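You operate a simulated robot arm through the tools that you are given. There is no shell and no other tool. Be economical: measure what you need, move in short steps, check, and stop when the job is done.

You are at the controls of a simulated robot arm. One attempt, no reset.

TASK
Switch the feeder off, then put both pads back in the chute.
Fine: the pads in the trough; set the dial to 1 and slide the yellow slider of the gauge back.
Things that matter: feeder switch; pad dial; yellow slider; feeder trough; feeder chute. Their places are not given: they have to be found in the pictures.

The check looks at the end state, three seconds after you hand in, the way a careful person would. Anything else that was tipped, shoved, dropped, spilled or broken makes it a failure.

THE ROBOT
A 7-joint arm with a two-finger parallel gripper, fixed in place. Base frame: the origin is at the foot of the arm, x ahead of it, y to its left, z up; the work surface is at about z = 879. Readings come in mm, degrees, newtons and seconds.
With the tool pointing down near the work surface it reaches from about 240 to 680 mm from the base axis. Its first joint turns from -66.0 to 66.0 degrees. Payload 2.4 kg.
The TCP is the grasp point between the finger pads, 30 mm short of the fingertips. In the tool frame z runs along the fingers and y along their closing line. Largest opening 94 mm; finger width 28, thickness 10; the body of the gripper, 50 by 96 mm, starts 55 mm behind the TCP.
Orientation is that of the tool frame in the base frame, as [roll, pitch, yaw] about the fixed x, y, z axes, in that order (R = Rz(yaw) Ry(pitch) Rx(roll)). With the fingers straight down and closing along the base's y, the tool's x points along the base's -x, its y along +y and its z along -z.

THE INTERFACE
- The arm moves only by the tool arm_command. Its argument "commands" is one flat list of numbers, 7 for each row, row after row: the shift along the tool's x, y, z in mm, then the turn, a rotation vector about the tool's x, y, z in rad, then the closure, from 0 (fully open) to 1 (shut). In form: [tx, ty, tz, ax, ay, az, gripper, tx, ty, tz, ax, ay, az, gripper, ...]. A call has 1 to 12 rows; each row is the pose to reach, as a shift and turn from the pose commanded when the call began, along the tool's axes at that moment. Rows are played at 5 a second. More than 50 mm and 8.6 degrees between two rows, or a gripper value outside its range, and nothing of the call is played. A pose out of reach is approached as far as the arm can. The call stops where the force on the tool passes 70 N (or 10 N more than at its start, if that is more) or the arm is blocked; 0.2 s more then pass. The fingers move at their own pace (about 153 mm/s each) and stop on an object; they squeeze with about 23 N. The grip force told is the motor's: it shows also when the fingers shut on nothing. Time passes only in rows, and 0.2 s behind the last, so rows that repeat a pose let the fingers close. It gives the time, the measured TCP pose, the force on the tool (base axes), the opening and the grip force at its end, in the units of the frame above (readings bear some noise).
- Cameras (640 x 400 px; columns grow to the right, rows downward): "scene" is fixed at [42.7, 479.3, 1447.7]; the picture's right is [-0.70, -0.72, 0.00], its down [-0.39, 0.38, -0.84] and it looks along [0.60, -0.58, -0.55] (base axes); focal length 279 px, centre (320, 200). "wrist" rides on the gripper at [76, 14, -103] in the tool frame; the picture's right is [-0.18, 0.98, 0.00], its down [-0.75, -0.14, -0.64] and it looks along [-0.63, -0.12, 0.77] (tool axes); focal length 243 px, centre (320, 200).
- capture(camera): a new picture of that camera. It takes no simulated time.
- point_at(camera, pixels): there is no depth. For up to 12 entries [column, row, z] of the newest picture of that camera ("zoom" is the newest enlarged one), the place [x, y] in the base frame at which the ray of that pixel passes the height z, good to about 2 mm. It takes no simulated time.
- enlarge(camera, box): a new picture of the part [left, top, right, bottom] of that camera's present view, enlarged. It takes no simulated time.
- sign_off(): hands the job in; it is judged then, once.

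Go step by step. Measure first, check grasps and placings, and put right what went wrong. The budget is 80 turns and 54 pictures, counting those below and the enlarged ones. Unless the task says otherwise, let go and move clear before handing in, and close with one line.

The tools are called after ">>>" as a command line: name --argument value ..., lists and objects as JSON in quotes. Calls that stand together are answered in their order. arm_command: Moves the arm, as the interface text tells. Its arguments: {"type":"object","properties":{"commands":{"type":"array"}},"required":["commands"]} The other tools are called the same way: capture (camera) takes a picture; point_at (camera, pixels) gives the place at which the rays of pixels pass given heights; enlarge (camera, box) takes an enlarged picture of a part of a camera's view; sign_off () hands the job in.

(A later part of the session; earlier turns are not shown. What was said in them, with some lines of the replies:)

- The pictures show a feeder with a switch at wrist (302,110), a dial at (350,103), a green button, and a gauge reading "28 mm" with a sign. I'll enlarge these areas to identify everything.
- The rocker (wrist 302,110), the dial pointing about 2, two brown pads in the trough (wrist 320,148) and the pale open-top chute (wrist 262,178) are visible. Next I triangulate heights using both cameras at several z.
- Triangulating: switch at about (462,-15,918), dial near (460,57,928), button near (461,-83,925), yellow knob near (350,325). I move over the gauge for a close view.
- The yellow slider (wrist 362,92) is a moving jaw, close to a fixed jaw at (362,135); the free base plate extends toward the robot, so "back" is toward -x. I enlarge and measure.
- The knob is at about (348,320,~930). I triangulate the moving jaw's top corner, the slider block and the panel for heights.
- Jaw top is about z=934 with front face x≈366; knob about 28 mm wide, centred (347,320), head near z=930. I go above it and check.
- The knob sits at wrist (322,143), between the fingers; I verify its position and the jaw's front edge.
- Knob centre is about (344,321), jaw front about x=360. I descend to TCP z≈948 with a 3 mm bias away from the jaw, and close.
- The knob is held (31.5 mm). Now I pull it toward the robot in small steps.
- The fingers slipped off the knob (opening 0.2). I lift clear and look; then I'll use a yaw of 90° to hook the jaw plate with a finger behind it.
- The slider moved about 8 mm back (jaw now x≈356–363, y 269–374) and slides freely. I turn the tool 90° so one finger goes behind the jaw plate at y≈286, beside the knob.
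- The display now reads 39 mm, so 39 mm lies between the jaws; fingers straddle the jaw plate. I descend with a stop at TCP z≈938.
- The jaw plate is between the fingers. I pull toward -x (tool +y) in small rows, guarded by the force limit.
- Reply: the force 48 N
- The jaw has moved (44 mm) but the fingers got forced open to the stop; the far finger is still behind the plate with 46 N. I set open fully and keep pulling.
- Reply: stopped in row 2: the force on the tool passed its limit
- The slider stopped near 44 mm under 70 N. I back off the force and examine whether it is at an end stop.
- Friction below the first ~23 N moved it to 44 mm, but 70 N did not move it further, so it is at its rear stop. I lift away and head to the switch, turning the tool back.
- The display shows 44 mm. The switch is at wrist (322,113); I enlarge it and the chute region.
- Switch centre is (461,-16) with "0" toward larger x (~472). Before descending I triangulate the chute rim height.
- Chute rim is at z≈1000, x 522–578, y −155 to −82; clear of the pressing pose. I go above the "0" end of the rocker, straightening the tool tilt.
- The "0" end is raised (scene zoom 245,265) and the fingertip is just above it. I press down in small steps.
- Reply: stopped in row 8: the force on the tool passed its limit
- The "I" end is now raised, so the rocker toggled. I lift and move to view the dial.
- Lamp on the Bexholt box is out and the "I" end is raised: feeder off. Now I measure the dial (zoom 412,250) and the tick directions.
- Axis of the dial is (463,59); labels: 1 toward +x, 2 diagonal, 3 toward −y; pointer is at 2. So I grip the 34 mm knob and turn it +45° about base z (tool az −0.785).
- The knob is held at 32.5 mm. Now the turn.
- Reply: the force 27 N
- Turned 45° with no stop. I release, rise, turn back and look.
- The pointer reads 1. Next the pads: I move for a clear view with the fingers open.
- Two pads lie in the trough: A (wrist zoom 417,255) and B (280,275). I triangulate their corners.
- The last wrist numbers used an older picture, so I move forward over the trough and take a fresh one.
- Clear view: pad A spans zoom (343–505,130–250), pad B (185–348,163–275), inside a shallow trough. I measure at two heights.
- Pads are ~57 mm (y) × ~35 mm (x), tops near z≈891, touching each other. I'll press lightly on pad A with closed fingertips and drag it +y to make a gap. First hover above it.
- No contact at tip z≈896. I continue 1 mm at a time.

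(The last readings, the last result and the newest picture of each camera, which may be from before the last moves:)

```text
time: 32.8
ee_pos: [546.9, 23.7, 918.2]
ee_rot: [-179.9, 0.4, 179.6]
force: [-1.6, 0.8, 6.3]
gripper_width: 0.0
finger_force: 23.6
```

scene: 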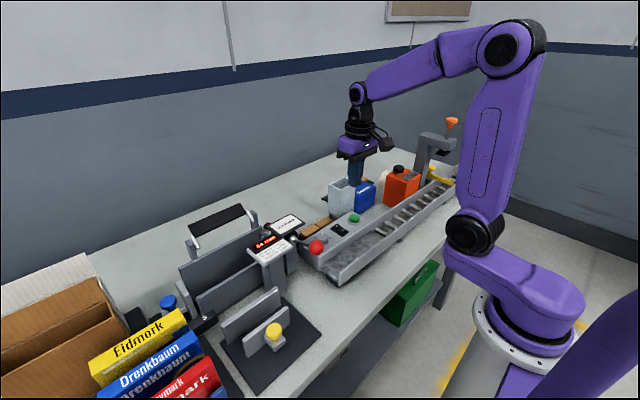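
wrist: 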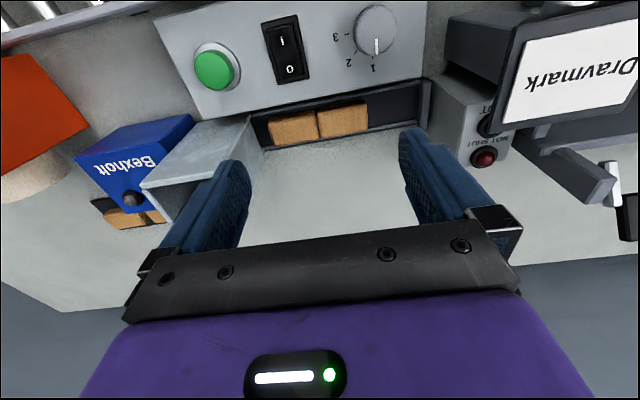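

Contact at tip z≈888 with 6 N. I add 1 mm and drag +y by 22 mm.

>>> arm_command --commands '[0, 0, 1, 0, 0, 0, 1, 0, 3, 1, 0, 0, 0, 1, 0, 6, 1, 0, 0, 0, 1, 0, 9, 1, 0, 0, 0, 1, 0, 12, 1, 0, 0, 0, 1, 0, 15, 1, 0, 0, 0, 1, 0, 18, 1, 0, 0, 0, 1, 0, 22, 1, 0, 0, 0, 1]'

>>> enlarge --camera "scene" --box '[290, 180, 370, 260]'

```text
time: 34.6
ee_pos: [545.8, 45.2, 918.6]
ee_rot: [-179.9, 0.4, 179.6]
force: [-1.0, -11.0, 21.8]
gripper_width: 0.2
finger_force: 23.1
```

```text
5.00 times, centred on (330, 220) of scene
```

zoom: 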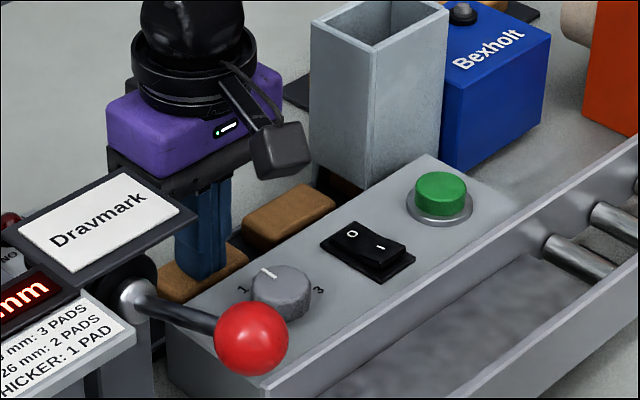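

The pad followed; a gap opened between A and B. I rise 40 mm, open to ~72 mm and look.

>>> arm_command --commands '[0, 0, -20, 0, 0, 0, 1, 0, 0, -40, 0, 0, 0, 0.24, 0, 0, -40, 0, 0, 0, 0.24, 0, 0, -40, 0, 0, 0, 0.24]'

>>> enlarge --camera "wrist" --box '[180, 80, 440, 240]'

```text
time: 35.6
ee_pos: [546.6, 45.2, 956.1]
ee_rot: [-179.9, 0.3, 179.7]
force: [-0.5, 0.5, 0.5]
gripper_width: 71.1
finger_force: 0.1
```

```text
2.46 times, centred on (310, 160) of wrist
```

zoom: 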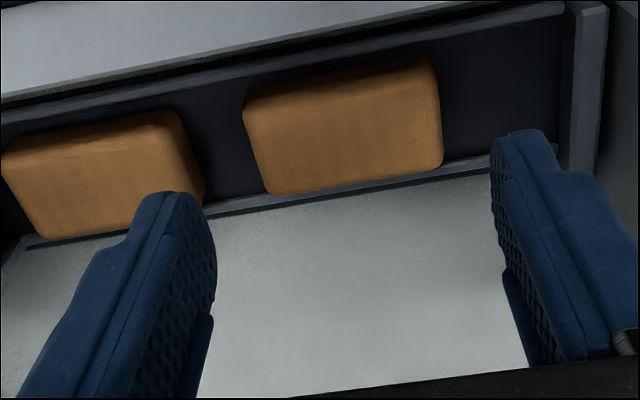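

>>> point_at --camera "zoom" --pixels '[[243, 105, 887], [435, 65, 887], [443, 160, 887], [268, 192, 887], [205, 192, 887], [188, 125, 887], [560, 10, 890], [555, 145, 890], [5, 150, 887], [45, 240, 887]]'

```text
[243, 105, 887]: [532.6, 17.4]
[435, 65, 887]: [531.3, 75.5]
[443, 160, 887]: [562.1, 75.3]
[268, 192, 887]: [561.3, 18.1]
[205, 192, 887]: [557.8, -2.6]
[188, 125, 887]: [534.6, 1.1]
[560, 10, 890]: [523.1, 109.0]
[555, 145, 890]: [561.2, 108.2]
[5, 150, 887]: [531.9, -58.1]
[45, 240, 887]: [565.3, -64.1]
```

Pad A: y 17.5–75.5, x 531–562. I narrow the opening to ~67 mm, descend to tip z≈883 and close.

>>> arm_command --commands '[0, 1, 0, 0, 0, 0, 0.287, 0, 1, 20, 0, 0, 0, 0.287, 0, 1, 32, 0, 0, 0, 0.287, 0, 1, 38, 0, 0, 0, 0.287, 0, 1, 43, 0, 0, 0, 0.287, 0, 1, 43, 0, 0, 0, 0.5, 0, 1, 43, 0, 0, 0, 0.6, 0, 1, 43, 0, 0, 0, 0.6]'

```text
time: 37.4
ee_pos: [546.5, 48.0, 914.6]
ee_rot: [-179.9, 0.4, 179.6]
force: [0.0, -0.5, 4.3]
gripper_width: 58.6
finger_force: 23.2
```

Pad A is gripped (58.6 mm). I lift it and carry it above the chute.

>>> arm_command --commands '[0, 0, -20, 0, 0, 0, 0.65, 0, 0, -60, 0, 0, 0, 0.65, 0, 0, -100, 0, 0, 0, 0.65, 0, 0, -140, 0, 0, 0, 0.65, 0, 0, -170, 0, 0, 0, 0.65, 0, -40, -170, 0, 0, 0, 0.65, 0, -82, -170, 0, 0, 0, 0.65, 0, -124, -170, 0, 0, 0, 0.65, 0, -166, -170, 0, 0, 0, 0.65, 0, -166, -170, 0, 0, 0, 0.65]'

>>> capture --camera "wrist"

>>> enlarge --camera "scene" --box '[310, 130, 390, 230]'

```text
time: 39.6
ee_pos: [547.2, -119.7, 1083.1]
ee_rot: [-179.9, 0.3, 179.6]
force: [-0.8, 0.3, -1.0]
gripper_width: 58.3
finger_force: 23.1
```

```text
13 pictures are left
```

wrist: 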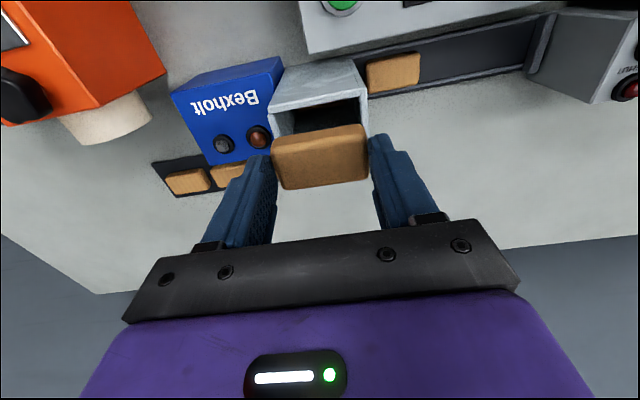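

```text
4.00 times, centred on (350, 180) of scene
```

zoom: 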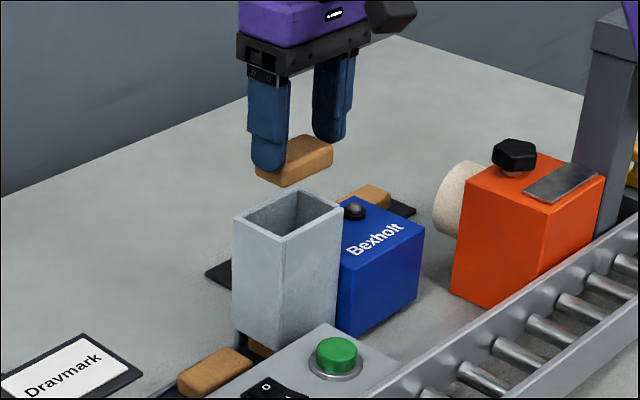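

Pad A is held over the chute. I measure the rim corners in both pictures.

>>> point_at --camera "wrist" --pixels '[[270, 110, 1000], [358, 97, 1000], [290, 111, 1000], [358, 101, 1000], [368, 126, 1000], [272, 139, 1000]]'

>>> point_at --camera "scene" --pixels '[[328.3, 184.5, 1000], [341.3, 190, 1000], [355.5, 182.5, 1000], [343.8, 177, 1000]]'

>>> enlarge --camera "wrist" --box '[250, 50, 390, 200]'

```text
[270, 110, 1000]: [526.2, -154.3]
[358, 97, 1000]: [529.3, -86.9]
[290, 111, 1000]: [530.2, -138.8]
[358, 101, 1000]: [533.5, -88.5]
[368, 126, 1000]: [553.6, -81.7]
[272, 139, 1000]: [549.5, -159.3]
```

```text
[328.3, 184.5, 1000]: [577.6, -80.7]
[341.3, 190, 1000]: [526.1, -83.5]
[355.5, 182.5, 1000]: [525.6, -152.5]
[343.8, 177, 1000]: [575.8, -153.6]
```

```text
2.67 times, centred on (320, 125) of wrist
```

zoom: 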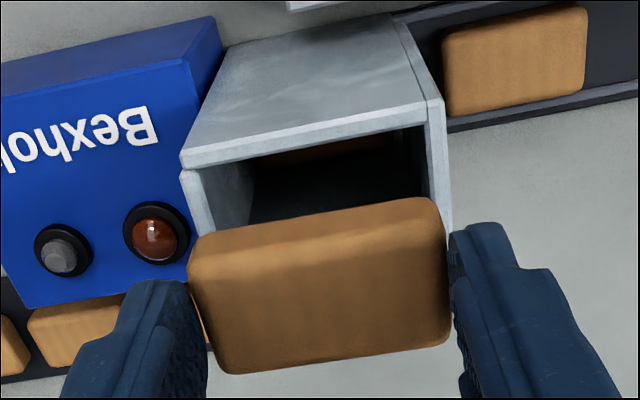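

Rim outer x 526–577, y −153…−82; the fit in y is tight (58 in ~62), so I refine with the zoom.

>>> point_at --camera "zoom" --pixels '[[181, 155, 1000], [181, 170, 1000], [204, 165, 1000], [424, 123, 1000], [426, 102, 1000], [441, 98, 1000], [452, 225, 1000], [188, 270, 1056], [448, 240, 1056], [225, 372, 1056], [448, 343, 1056], [436, 200, 1056]]'

```text
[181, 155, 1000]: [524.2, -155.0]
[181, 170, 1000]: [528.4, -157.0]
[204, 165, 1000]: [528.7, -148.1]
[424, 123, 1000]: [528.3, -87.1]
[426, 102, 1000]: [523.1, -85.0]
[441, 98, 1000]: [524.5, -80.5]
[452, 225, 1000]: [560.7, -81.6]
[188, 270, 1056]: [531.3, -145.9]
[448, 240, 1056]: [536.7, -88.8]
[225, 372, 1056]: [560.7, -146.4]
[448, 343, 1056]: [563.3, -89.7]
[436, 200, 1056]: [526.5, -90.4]
```

Pad is centred in y (−146…−89 vs inner −148…−87); I shift 5 mm in +x and lower to just above the rim.

>>> arm_command --commands '[-5, 0, 15, 0, 0, 0, 0.65, -5, 0, 30, 0, 0, 0, 0.65, -5, 0, 40, 0, 0, 0, 0.65, -5, 0, 46, 0, 0, 0, 0.65, -5, 0, 46, 0, 0, 0, 0.65]'

>>> enlarge --camera "wrist" --box '[250, 80, 390, 200]'

```text
time: 40.8
ee_pos: [551.8, -118.9, 1038.3]
ee_rot: [-179.9, 0.5, 179.6]
force: [-0.9, -0.4, -0.3]
gripper_width: 58.4
finger_force: 23.2
```

```text
3.33 times, centred on (320, 140) of wrist
```

zoom: 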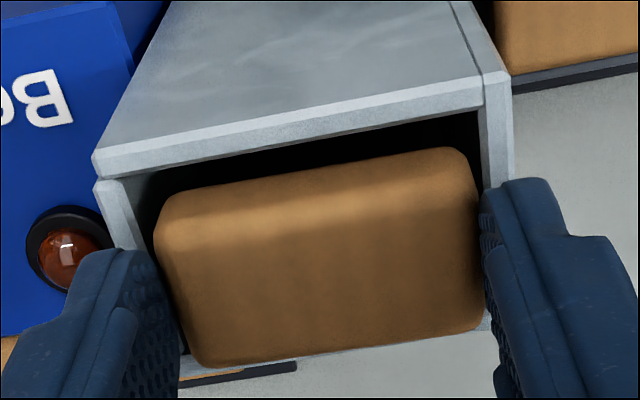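

>>> point_at --camera "zoom" --pixels '[[155, 235, 1010], [484, 215, 1010], [195, 360, 1010], [484, 325, 1010], [320, 165, 1010], [125, 178, 1000], [478, 107, 1000], [190, 372, 1000], [320, 355, 1000], [320, 136, 1000]]'

```text
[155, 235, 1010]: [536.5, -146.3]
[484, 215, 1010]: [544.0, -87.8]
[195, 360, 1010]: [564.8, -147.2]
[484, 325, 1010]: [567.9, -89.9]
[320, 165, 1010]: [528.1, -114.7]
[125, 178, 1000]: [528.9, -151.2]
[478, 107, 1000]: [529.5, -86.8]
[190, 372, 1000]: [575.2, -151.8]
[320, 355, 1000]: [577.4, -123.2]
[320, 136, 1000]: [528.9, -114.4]
```

Centred well (pad −147…−89 vs inner −150…−87). I nudge +1.5 mm x, lower 3 mm and release.

>>> arm_command --commands '[-1.5, -0.5, 3, 0, 0, 0, 0.65, -1.5, -0.5, 3, 0, 0, 0, 0.65, -1.5, -0.5, 3, 0, 0, 0, 0.2, -1.5, -0.5, 3, 0, 0, 0, 0.2, -1.5, -0.5, 3, 0, 0, 0, 0.2, -1.5, -0.5, -40, 0, 0, 0, 0.2, -1.5, -0.5, -52, 0, 0, 0, 0.2]'

>>> enlarge --camera "wrist" --box '[230, 50, 410, 200]'

```text
time: 42.4
ee_pos: [551.2, -119.3, 1091.5]
ee_rot: [-179.9, 0.4, 179.6]
force: [0.4, 0.0, -0.2]
gripper_width: 75.2
finger_force: 0.0
```

```text
2.67 times, centred on (320, 125) of wrist
```

zoom: 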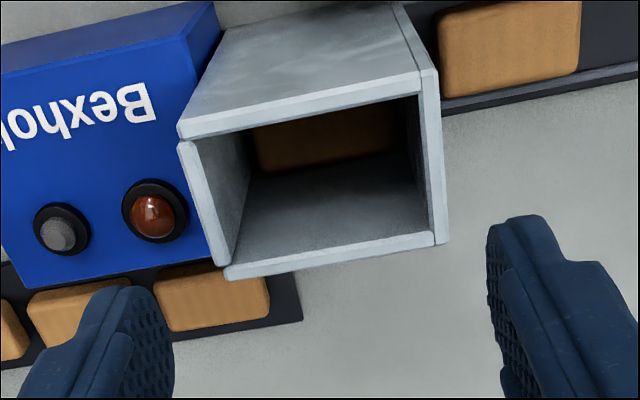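

Pad A lies flat in the chute. For pad B, dragging it +y first keeps the gripper body off the chute; I go above its +y half at y≈−15.

>>> arm_command --commands '[2, 35, 0, 0, 0, 0, 1, 4, 70, 0, 0, 0, 0, 1, 5, 105, 0, 0, 0, 0, 1, 5, 105, 45, 0, 0, 0, 1, 5, 105, 90, 0, 0, 0, 1, 5, 105, 130, 0, 0, 0, 1, 5, 105, 155, 0, 0, 0, 1, 5, 105, 165, 0, 0, 0, 1, 5, 105, 170, 0, 0, 0, 1]'

>>> arm_command --commands '[0, 0, 1, 0, 0, 0, 1, 0, 0, 2, 0, 0, 0, 1]'

```text
time: 44.4
ee_pos: [546.4, -14.8, 919.8]
ee_rot: [-179.9, 0.3, 179.5]
force: [0.3, 1.2, -0.3]
gripper_width: 0.2
finger_force: 23.0
```

```text
time: 45.0
ee_pos: [547.5, -15.3, 918.0]
ee_rot: [-179.9, 0.2, 179.5]
force: [0.0, -0.3, 0.4]
gripper_width: 0.0
finger_force: 22.6
```

>>> arm_command --commands '[0, 0, 1, 0, 0, 0, 1, 0, 0, 1.5, 0, 0, 0, 1]'

```text
time: 45.6
ee_pos: [547.8, -14.2, 917.0]
ee_rot: [-180.0, 0.4, 179.5]
force: [-2.9, -0.7, 14.1]
gripper_width: 0.0
finger_force: 23.0
```

Contact with 14 N; I drag +y by 45 mm.

>>> arm_command --commands '[0, 2, 0.7, 0, 0, 0, 1, 0, 6, 0.7, 0, 0, 0, 1, 0, 10, 0.7, 0, 0, 0, 1, 0, 14, 0.7, 0, 0, 0, 1, 0, 18, 0.7, 0, 0, 0, 1, 0, 22, 0.7, 0, 0, 0, 1, 0, 26, 0.7, 0, 0, 0, 1, 0, 30, 0.7, 0, 0, 0, 1, 0, 34, 0.7, 0, 0, 0, 1, 0, 38, 0.7, 0, 0, 0, 1, 0, 42, 0.7, 0, 0, 0, 1, 0, 45, 0.7, 0, 0, 0, 1]'

>>> arm_command --commands '[0, 0, -20, 0, 0, 0, 1, 0, -14, -40, 0, 0, 0, 0.24, 0, -14, -40, 0, 0, 0, 0.24, 0, -14, -40, 0, 0, 0, 0.24]'

>>> enlarge --camera "wrist" --box '[180, 80, 440, 240]'

```text
time: 48.2
ee_pos: [547.6, 31.0, 915.6]
ee_rot: [-179.9, 0.3, 179.7]
force: [0.3, -0.6, 0.4]
gripper_width: 0.0
finger_force: 23.2
```

```text
time: 49.2
ee_pos: [546.3, 15.6, 955.8]
ee_rot: [-179.9, 0.3, 179.7]
force: [-0.4, -0.3, -0.3]
gripper_width: 71.3
finger_force: 0.0
```

```text
2.46 times, centred on (310, 160) of wrist
```

zoom: 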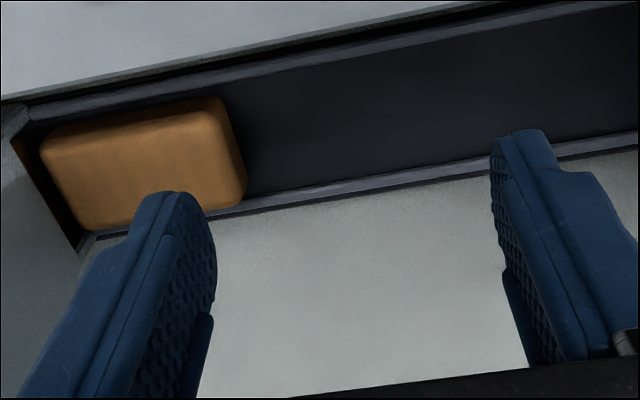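

The finger slid off; pad B remained. I measure where it is now.

>>> point_at --camera "zoom" --pixels '[[40, 150, 887], [75, 228, 887], [222, 97, 887], [246, 190, 887], [80, 248, 885], [30, 110, 885], [5, 110, 885]]'

```text
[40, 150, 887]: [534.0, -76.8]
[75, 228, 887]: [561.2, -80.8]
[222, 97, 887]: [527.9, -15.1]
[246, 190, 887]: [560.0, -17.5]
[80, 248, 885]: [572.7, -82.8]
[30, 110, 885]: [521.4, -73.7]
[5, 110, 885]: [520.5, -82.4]
```

Pad B lies at y −78…−17, against the chute side. I'll press with just the −y finger (opening ~80, TCP y≈0) and drag; this keeps the body clear.

>>> arm_command --commands '[0, -8, 0, 0, 0, 0, 0.149, 0, -15.6, 10, 0, 0, 0, 0.149, 0, -15.6, 25, 0, 0, 0, 0.149, 0, -15.6, 34, 0, 0, 0, 0.149, 0, -15.6, 37, 0, 0, 0, 0.149]'

>>> arm_command --commands '[0, 0, 1, 0, 0, 0, 0.149, 0, 0, 2, 0, 0, 0, 0.149]'

```text
time: 50.4
ee_pos: [547.1, 2.0, 918.1]
ee_rot: [-179.9, 0.3, 179.6]
force: [-0.2, -0.1, 0.4]
gripper_width: 79.9
finger_force: 0.1
```

```text
time: 51.0
ee_pos: [547.2, 2.1, 917.7]
ee_rot: [-179.9, 0.4, 179.6]
force: [-0.6, 0.6, 6.8]
gripper_width: 79.9
finger_force: 0.1
```

Contact (6.8 N). I press 1.5 mm more and drag +38 mm.

>>> arm_command --commands '[0, 0, 1.5, 0, 0, 0, 0.149, 0, 2, 1.5, 0, 0, 0, 0.149, 0, 5, 1.5, 0, 0, 0, 0.149, 0, 9, 1.5, 0, 0, 0, 0.149, 0, 13, 1.5, 0, 0, 0, 0.149, 0, 17, 1.5, 0, 0, 0, 0.149, 0, 21, 1.5, 0, 0, 0, 0.149, 0, 25, 1.5, 0, 0, 0, 0.149, 0, 29, 1.5, 0, 0, 0, 0.149, 0, 33, 1.5, 0, 0, 0, 0.149, 0, 36, 1.5, 0, 0, 0, 0.149, 0, 38, 1.5, 0, 0, 0, 0.149]'

>>> arm_command --commands '[0, 0, -20, 0, 0, 0, 0.149, 0, -20, -38, 0, 0, 0, 0.24, 0, -38, -38, 0, 0, 0, 0.24, 0, -38, -38, 0, 0, 0, 0.24]'

>>> enlarge --camera "wrist" --box '[180, 80, 440, 240]'

```text
time: 53.6
ee_pos: [546.8, 39.4, 914.5]
ee_rot: [-179.9, 0.2, 179.7]
force: [0.1, 0.5, 0.0]
gripper_width: 80.2
finger_force: 0.1
```

```text
time: 54.6
ee_pos: [545.2, -0.1, 954.0]
ee_rot: [-179.8, 0.3, 179.6]
force: [0.0, -0.3, 0.7]
gripper_width: 71.4
finger_force: 0.0
```

```text
2.46 times, centred on (310, 160) of wrist
```

zoom: 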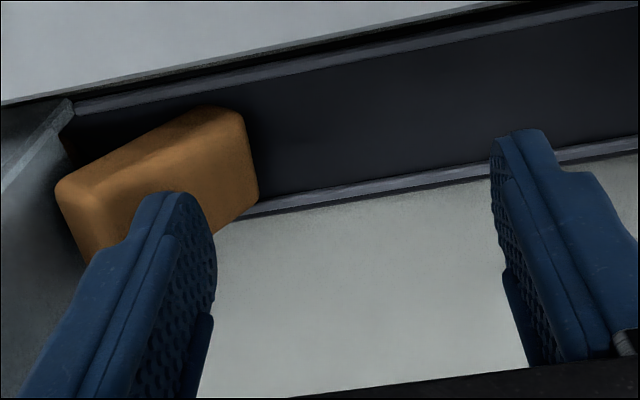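

Pad B rotated and shifted a bit. I measure its corners.

>>> point_at --camera "zoom" --pixels '[[58, 188, 890], [90, 255, 890], [235, 110, 890], [258, 195, 890], [150, 145, 890], [205, 235, 890], [70, 100, 890], [260, 210, 885], [58, 188, 900], [258, 195, 900]]'

```text
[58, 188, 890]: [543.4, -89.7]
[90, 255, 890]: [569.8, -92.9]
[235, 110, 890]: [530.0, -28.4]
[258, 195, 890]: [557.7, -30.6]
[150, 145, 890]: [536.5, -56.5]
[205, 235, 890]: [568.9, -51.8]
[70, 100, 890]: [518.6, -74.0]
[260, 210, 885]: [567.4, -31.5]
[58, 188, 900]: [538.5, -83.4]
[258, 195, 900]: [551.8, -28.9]
```

>>> enlarge --camera "scene" --box '[300, 185, 360, 245]'

```text
6.67 times, centred on (330, 215) of scene
```

zoom: 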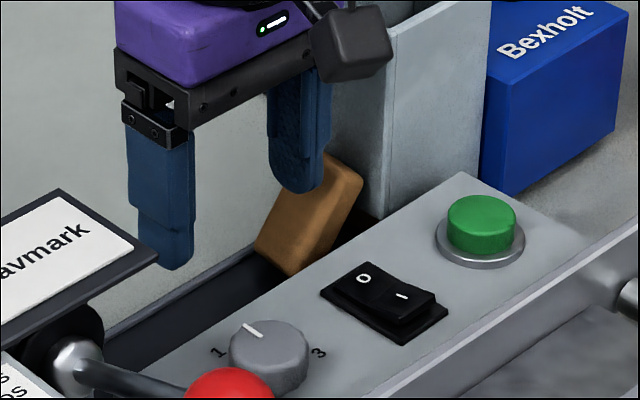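

Pad B is tilted: its −y end leans up against the chute wall (scene zoom 345,170), its +y end on the trough floor. Plan: turn the tool so fingers close along x, grip the raised pad at y≈−48, and slide it +y. First rotate above.

>>> arm_command --commands '[0, 0, -30, 0, 0, 0.143, 0.53, -3, -4, -30, 0, 0, 0.286, 0.53, -3, -8, -30, 0, 0, 0.428, 0.53, -3, -12, -30, 0, 0, 0.571, 0.53, -3, -16, -30, 0, 0, 0.714, 0.53, -3, -20, -30, 0, 0, 0.857, 0.53, -3, -25, -30, 0, 0, 1.0, 0.53, -3, -30, -30, 0, 0, 1.142, 0.53, -3, -35, -30, 0, 0, 1.285, 0.53, -3, -40, -30, 0, 0, 1.428, 0.53, -3, -46, -30, 0, 0, 1.571, 0.53, -3, -46, -30, 0, 0, 1.571, 0.53]'

>>> capture --camera "wrist"

```text
time: 57.2
ee_pos: [551.2, -44.8, 983.4]
ee_rot: [179.7, 0.1, 89.5]
force: [0.0, -1.1, -0.1]
gripper_width: 44.4
finger_force: 0.1
```

```text
5 pictures are left
```

wrist: 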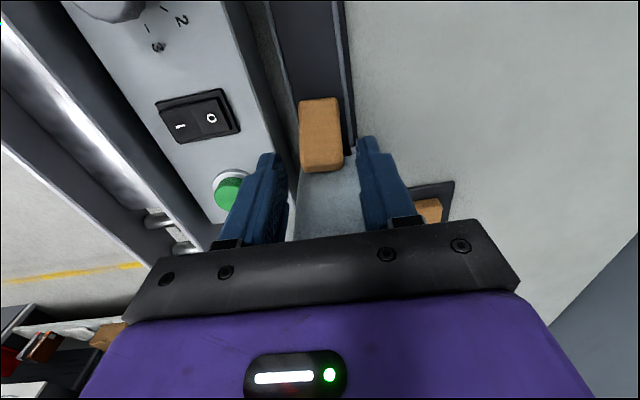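

The pad (wrist 320,135) is between the fingers. I check its edges against finger positions.

>>> point_at --camera "wrist" --pixels '[[299, 101, 888], [338, 98, 888], [302, 150, 895], [342, 148, 895], [304, 171, 905], [342, 165, 905], [304, 171, 890], [342, 165, 890], [275, 60, 888], [343, 60, 888], [262, 60, 910]]'

```text
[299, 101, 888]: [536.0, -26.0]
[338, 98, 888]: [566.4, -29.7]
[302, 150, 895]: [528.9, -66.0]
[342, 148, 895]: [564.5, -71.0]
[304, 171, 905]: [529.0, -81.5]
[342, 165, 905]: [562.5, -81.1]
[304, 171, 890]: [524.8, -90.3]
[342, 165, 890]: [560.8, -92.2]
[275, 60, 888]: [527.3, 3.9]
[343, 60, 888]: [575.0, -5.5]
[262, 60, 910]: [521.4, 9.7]
```

TCP is nearly centred over the pad. I descend to tip z≈891 at y≈−48 and close along x.

>>> arm_command --commands '[-3, -2, 20, 0, 0, 0, 0.53, -3, -2, 40, 0, 0, 0, 0.53, -3, -2, 52, 0, 0, 0, 0.53, -3, -2, 58, 0, 0, 0, 0.53, -3, -2, 62, 0, 0, 0, 0.53]'

>>> arm_command --commands '[0, 0, 0, 0, 0, 0, 0.6, 0, 0, 0, 0, 0, 0, 0.8, 0, 0, 0, 0, 0, 0, 0.8, 0, 0, 0, 0, 0, 0, 0.8]'

```text
time: 58.1
ee_pos: [551.5, -48.1, 939.3]
ee_rot: [179.0, 0.3, 89.5]
force: [-5.9, 2.1, 13.3]
gripper_width: 44.6
finger_force: 0.0
stopped in row 4: the force on the tool passed its limit (the readings are from after the stop); the commanded pose is now the measured one
```

```text
time: 59.1
ee_pos: [551.8, -48.8, 940.3]
ee_rot: [178.9, 0.2, 89.5]
force: [-5.5, 0.8, 29.6]
gripper_width: 32.1
finger_force: 22.9
```

The near finger met the panel edge (z≈910), but the fingers closed on something 32 mm wide — the raised pad. I lift gently to see if it holds.

>>> arm_command --commands '[0, 0, -5, 0, 0, 0, 0.8, 0, 0, -12, 0, 0, 0, 0.8, 0, 0, -25, 0, 0, 0, 0.8, 0, 0, -40, 0, 0, 0, 0.8]'

```text
time: 60.1
ee_pos: [549.7, -47.6, 979.0]
ee_rot: [179.2, 0.4, 89.5]
force: [0.0, 0.3, -0.1]
gripper_width: 32.3
finger_force: 22.7
```

Still 32.3 mm: pad B is held. I raise it further and look at its attitude.

>>> arm_command --commands '[4, 0, -40, 0, 0, 0, 0.8, 8, 0, -80, 0, 0, 0, 0.8, 8, 0, -105, 0, 0, 0, 0.8]'

>>> enlarge --camera "scene" --box '[300, 120, 400, 220]'

```text
time: 60.9
ee_pos: [548.2, -38.4, 1082.1]
ee_rot: [179.1, 0.4, 89.5]
force: [-0.1, -0.9, -0.4]
gripper_width: 32.1
finger_force: 23.1
```

```text
4.00 times, centred on (350, 170) of scene
```

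zoom: 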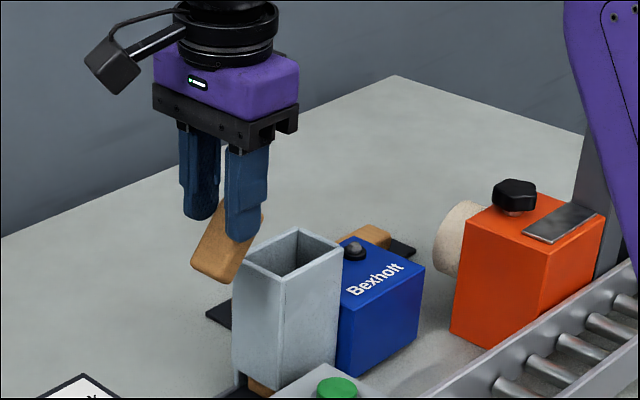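

Pad B hangs steeply (about 60°) from the fingers. I'll lay it flat on the free table behind the trough near (615, 10) and regrip it at its middle.

>>> arm_command --commands '[20, 25, 0, 0, 0, 0, 0.8, 40, 50, 0, 0, 0, 0, 0.8, 55, 67, 20, 0, 0, 0, 0.8, 55, 67, 60, 0, 0, 0, 0.8, 55, 67, 95, 0, 0, 0, 0.8, 55, 67, 120, 0, 0, 0, 0.8]'

>>> arm_command --commands '[0, 0, 4, 0, 0, 0, 0.8, 0, 0, 8, 0, 0, 0, 0.8, 0, 0, 12, 0, 0, 0, 0.8, -3, 0, 16, 0, 0, 0, 0.8, -6, 0, 20, 0, 0, 0, 0.8, -9, 0, 24, 0, 0, 0, 0.8, -12, 0, 28, 0, 0, 0, 0.8, -15, 0, 32, 0, 0, 0, 0.8, -18, 0, 36, 0, 0, 0, 0.8, -21, 0, 40, 0, 0, 0, 0.8]'

```text
time: 62.3
ee_pos: [618.2, 14.6, 964.0]
ee_rot: [179.2, 0.3, 89.5]
force: [0.4, 0.6, -1.2]
gripper_width: 32.5
finger_force: 23.0
```

```text
time: 64.5
ee_pos: [619.8, -6.7, 924.8]
ee_rot: [178.9, 0.2, 89.5]
force: [-0.9, 3.6, 14.7]
gripper_width: 32.6
finger_force: 22.7
```

The pad is in contact and rotating (14.7 N). I lower a bit more and then open a little.

>>> arm_command --commands '[-4, 0, 3, 0, 0, 0, 0.8, -8, 0, 6, 0, 0, 0, 0.8, -12, 0, 8, 0, 0, 0, 0.8, -12, 0, 8, 0, 0, 0, 0.45, -12, 0, 8, 0, 0, 0, 0.45, -12, 0, 8, 0, 0, 0, 0.45, -12, 0, -30, 0, 0, 0, 0.45, -30, 0, -70, 0, 0, 0, 0.3, -30, 0, -70, 0, 0, 0, 0.3]'

>>> capture --camera "wrist"

```text
time: 66.5
ee_pos: [617.1, -37.3, 993.1]
ee_rot: [179.0, 0.3, 89.4]
force: [0.1, -0.2, 0.4]
gripper_width: 65.9
finger_force: 0.0
```

```text
3 pictures are left
```

wrist: 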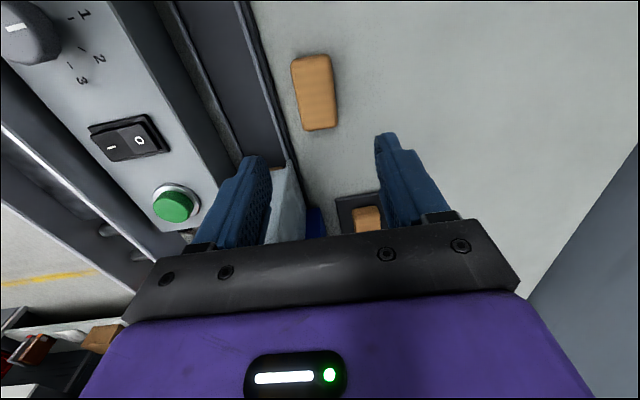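

Pad B lies flat on the table at wrist (315,92). I measure it.

>>> point_at --camera "wrist" --pixels '[[291, 59, 890], [331, 54, 890], [338, 126, 890], [303, 131, 890], [315, 92, 890], [292, 80, 890], [336, 90, 890]]'

```text
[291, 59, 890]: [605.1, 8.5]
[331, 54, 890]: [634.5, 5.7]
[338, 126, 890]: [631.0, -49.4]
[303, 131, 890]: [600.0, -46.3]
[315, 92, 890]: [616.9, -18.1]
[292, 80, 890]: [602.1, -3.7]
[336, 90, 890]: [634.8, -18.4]
```

Pad centre (617.7,−20.4), long axis ~4° off y. I align, descend to tip z≈882.5 and grip it at its middle along x.

>>> arm_command --commands '[17, 0.6, 20, 0.0175, 0.005, 0.063, 0.3, 17, 0.6, 50, 0.0175, 0.005, 0.063, 0.3, 17, 0.6, 70, 0.0175, 0.005, 0.063, 0.3, 17, 0.6, 80, 0.0175, 0.005, 0.063, 0.4, 17, 0.6, 80, 0.0175, 0.005, 0.063, 0.7, 17, 0.6, 80, 0.0175, 0.005, 0.063, 0.8, 17, 0.6, 80, 0.0175, 0.005, 0.063, 0.8]'

```text
time: 68.1
ee_pos: [619.8, -20.6, 912.8]
ee_rot: [-179.9, 0.0, 85.9]
force: [0.5, 0.2, -0.1]
gripper_width: 18.7
finger_force: 0.0
```

Width 18.7 with no force: the fingers missed or the pad slipped out. I lift, back off and look.

>>> arm_command --commands '[0, 0, -30, 0, 0, 0, 0.8, 0, 0, -60, 0, 0, 0, 0.8, -15, 0, -85, 0, 0, 0, 0.3, -15, 0, -85, 0, 0, 0, 0.3]'

>>> capture --camera "wrist"

```text
time: 69.1
ee_pos: [618.1, -34.5, 1001.0]
ee_rot: [-179.9, 0.0, 86.0]
force: [-0.4, -0.7, -0.7]
gripper_width: 65.7
finger_force: 0.1
```

```text
2 pictures are left
```

wrist: 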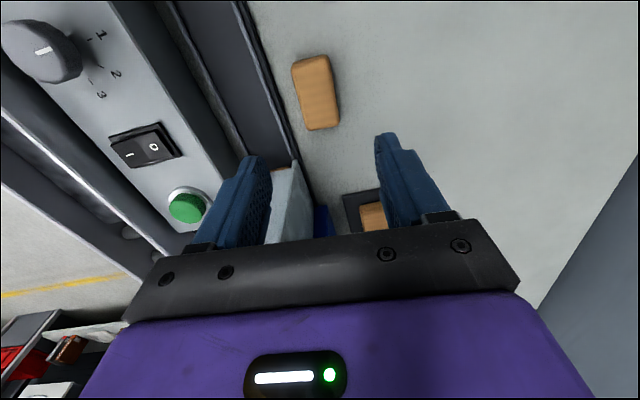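

>>> point_at --camera "wrist" --pixels '[[291, 62, 885], [328, 54, 885], [339, 126, 885], [308, 131, 885], [316, 92, 885], [316, 92, 870], [300, 150, 879], [262, 60, 885], [297, 152, 885]]'

>>> enlarge --camera "scene" --box '[285, 160, 365, 240]'

```text
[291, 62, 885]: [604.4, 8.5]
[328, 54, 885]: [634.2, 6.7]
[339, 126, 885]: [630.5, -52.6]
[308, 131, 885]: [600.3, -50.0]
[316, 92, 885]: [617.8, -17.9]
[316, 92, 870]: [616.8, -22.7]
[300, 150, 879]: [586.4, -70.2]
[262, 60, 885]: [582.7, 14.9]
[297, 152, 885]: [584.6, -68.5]
```

```text
5.00 times, centred on (325, 200) of scene
```

zoom: 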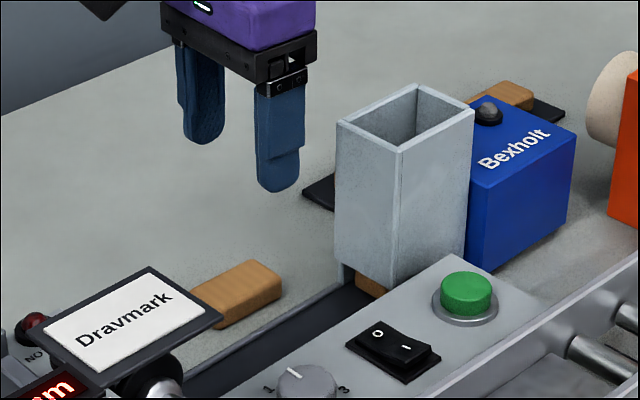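

Triangulating with the scene view, the pad's top is only about z≈876, so the fingers passed above it. I descend further, to tip z≈872, and close.

>>> arm_command --commands '[9.6, -1.5, 30, 0, 0, 0, 0.3, 9.6, -1.5, 60, 0, 0, 0, 0.3, 9.6, -1.5, 85, 0, 0, 0, 0.3, 9.6, -1.5, 92, 0, 0, 0, 0.3, 9.6, -1.5, 96, 0, 0, 0, 0.3, 9.6, -1.5, 99, 0, 0, 0, 0.3]'

>>> arm_command --commands '[0, 0, 0, 0, 0, 0, 0.5, 0, 0, 0, 0, 0, 0, 0.75, 0, 0, 0, 0, 0, 0, 0.75, 0, 0, 0, 0, 0, 0, 0.75]'

```text
time: 70.5
ee_pos: [617.3, -25.6, 901.9]
ee_rot: [179.9, 0.0, 85.9]
force: [-0.9, -1.0, 5.5]
gripper_width: 66.2
finger_force: 0.5
```

```text
time: 71.5
ee_pos: [616.8, -24.8, 901.9]
ee_rot: [-179.9, 0.0, 85.9]
force: [-0.6, -0.3, 0.3]
gripper_width: 32.2
finger_force: 23.2
```

Gripped (32.2 mm). For precise y-centring in the chute, as with pad A, I'll release and regrip it end-to-end: open, rise, turn 90°.

>>> arm_command --commands '[0, 0, 0, 0, 0, 0, 0.4, 0, 0, 0, 0, 0, 0, 0.4, 0, 0, -25, 0, 0, 0, 0.4, 0, 0, -50, 0, 0, 0, 0.24]'

>>> arm_command --commands '[0, 0, 0, 0, 0, -0.143, 0.24, 0, 0, 0, 0, 0, -0.286, 0.24, 0, 0, 0, 0, 0, -0.428, 0.24, 0, 0, 0, 0, 0, -0.571, 0.24, 0, 0, 0, 0, 0, -0.714, 0.24, 0, 0, 0, 0, 0, -0.857, 0.24, 0, 0, 0, 0, 0, -1.0, 0.24, 0, 0, 0, 0, 0, -1.142, 0.24, 0, 0, 0, 0, 0, -1.285, 0.24, 0, 0, 0, 0, 0, -1.428, 0.24, 0, 0, 0, 0, 0, -1.571, 0.24, 0, 0, 0, 0, 0, -1.571, 0.24]'

```text
time: 72.5
ee_pos: [619.0, -26.1, 951.7]
ee_rot: [-179.9, 0.0, 85.8]
force: [-0.5, 0.4, -0.1]
gripper_width: 71.4
finger_force: 0.1
```

```text
time: 75.1
ee_pos: [617.1, -25.1, 951.0]
ee_rot: [180.0, -0.1, 175.9]
force: [-0.7, 0.5, -0.3]
gripper_width: 71.4
finger_force: 0.1
```

Now I descend 49 mm and close on the ends.

>>> arm_command --commands '[0, 0, 20, 0, 0, 0, 0.24, 0, 0, 36, 0, 0, 0, 0.24, 0, 0, 44, 0, 0, 0, 0.24, 0, 0, 48.5, 0, 0, 0, 0.24, 0, 0, 48.5, 0, 0, 0, 0.5, 0, 0, 48.5, 0, 0, 0, 0.65, 0, 0, 48.5, 0, 0, 0, 0.65]'

```text
time: 76.7
ee_pos: [618.7, -25.1, 899.9]
ee_rot: [180.0, -0.2, 175.9]
force: [-0.8, -0.5, -0.1]
gripper_width: 58.5
finger_force: 23.0
```

Held at 58.5 mm. I lift and carry to above the chute, straightening the yaw.

>>> arm_command --commands '[0, 0, -45, 0, 0, 0, 0.65, 0, 0, -90, 0, 0, 0, 0.65, 0, 0, -135, 0, 0, 0, 0.65, 0, 0, -180, 0, 0, 0, 0.65, 20, -33, -180, 0, 0, -0.022, 0.65, 40, -66, -180, 0, 0, -0.044, 0.65, 58.9, -98.2, -180, 0, 0, -0.066, 0.65, 58.9, -98.2, -165, 0, 0, -0.066, 0.65, 58.9, -98.2, -150, 0, 0, -0.066, 0.65, 58.9, -98.2, -146, 0, 0, -0.066, 0.65, 58.9, -98.2, -146, 0, 0, -0.066, 0.65]'

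```text
time: 79.1
ee_pos: [551.2, -120.2, 1048.2]
ee_rot: [180.0, -0.1, 179.7]
force: [0.2, 0.1, -1.1]
gripper_width: 58.6
finger_force: 22.6
```

Over the chute at (551.2,−120.2,1048). I use the last picture to check the alignment.

>>> enlarge --camera "wrist" --box '[250, 80, 390, 200]'

>>> point_at --camera "zoom" --pixels '[[125, 178, 1000], [478, 107, 1000]]'

```text
3.33 times, centred on (320, 140) of wrist
```

zoom: 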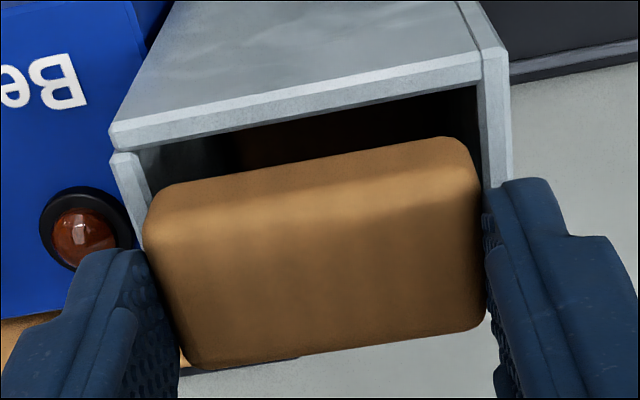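

```text
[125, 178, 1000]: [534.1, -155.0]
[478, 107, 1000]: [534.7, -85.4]
```

>>> point_at --camera "zoom" --pixels '[[138, 152, 1000], [478, 86, 1000], [111, 150, 1000], [506, 72, 1000], [145, 235, 1020], [483, 210, 1020], [195, 360, 1020], [486, 318, 1020], [310, 165, 1020], [335, 348, 1020], [320, 117, 1000]]'

```text
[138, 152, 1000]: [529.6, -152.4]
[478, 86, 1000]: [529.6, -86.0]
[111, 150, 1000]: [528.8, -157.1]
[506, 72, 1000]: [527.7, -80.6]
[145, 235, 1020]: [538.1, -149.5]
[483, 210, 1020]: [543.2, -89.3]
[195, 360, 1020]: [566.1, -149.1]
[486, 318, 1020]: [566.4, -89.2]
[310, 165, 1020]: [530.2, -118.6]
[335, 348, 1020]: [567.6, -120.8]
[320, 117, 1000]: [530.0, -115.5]
```

Pad centre y −119.3 matches the chute's inner centre −119.2. I shift +2 mm x, lower to z≈1035 and release, then rise.

>>> arm_command --commands '[-2, 0, 5, 0, 0, 0, 0.65, -2, 0, 10, 0, 0, 0, 0.65, -2, 0, 13, 0, 0, 0, 0.65, -2, 0, 13, 0, 0, 0, 0.65]'

```text
time: 80.1
ee_pos: [554.6, -119.3, 1036.1]
ee_rot: [179.9, -0.1, 179.6]
force: [-0.4, 0.3, -0.5]
gripper_width: 58.5
finger_force: 23.0
```

>>> arm_command --commands '[0, 0, 0, 0, 0, 0, 0.2, 0, 0, 0, 0, 0, 0, 0.2, 0, 0, 0, 0, 0, 0, 0.2, 0, 0, -40, 0, 0, 0, 0.2, 0, 0, -70, 0, 0, 0, 0.2]'

```text
time: 81.3
ee_pos: [553.0, -120.9, 1106.4]
ee_rot: [180.0, 0.0, 179.7]
force: [-0.5, 0.1, 0.1]
gripper_width: 75.1
finger_force: 0.0
```

No pictures remain, so I probe with closed fingers inside the chute mouth (tip to z≈985) to confirm the pad is not stuck on the rim.

>>> arm_command --commands '[1, 0, 0, 0, 0, 0, 1, 1, 0, 20, 0, 0, 0, 1, 1, 0, 50, 0, 0, 0, 1, 1, 0, 70, 0, 0, 0, 1, 1, 0, 80, 0, 0, 0, 1, 1, 0, 90, 0, 0, 0, 1]'

>>> arm_command --commands '[0, 0, -45, 0, 0, 0, 1, 0, 0, -90, 0, 0, 0, 1, 20, 0, -110, 0, 0, 0, 0.6]'

```text
time: 82.7
ee_pos: [553.0, -119.3, 1015.5]
ee_rot: [-180.0, -0.1, 179.8]
force: [-0.1, -0.3, -0.5]
gripper_width: 0.0
finger_force: 23.2
```

```text
time: 83.5
ee_pos: [533.6, -118.4, 1126.1]
ee_rot: [-180.0, -0.1, 179.7]
force: [0.0, -0.3, -0.1]
gripper_width: 37.5
finger_force: 0.1
```

The probe met no resistance down to z≈985, so pad B is not stuck on the rim. The arm is clear, so I hand in.

>>> sign_off

```text
The job is handed in.
```

I handed the job in with the feeder off, the dial on 1, the yellow slider back at what I took to be its rear stop (the gauge reads 44 mm) and both pads in the chute. I had no pictures left to see pad B inside, but a probe of the chute mouth met nothing.
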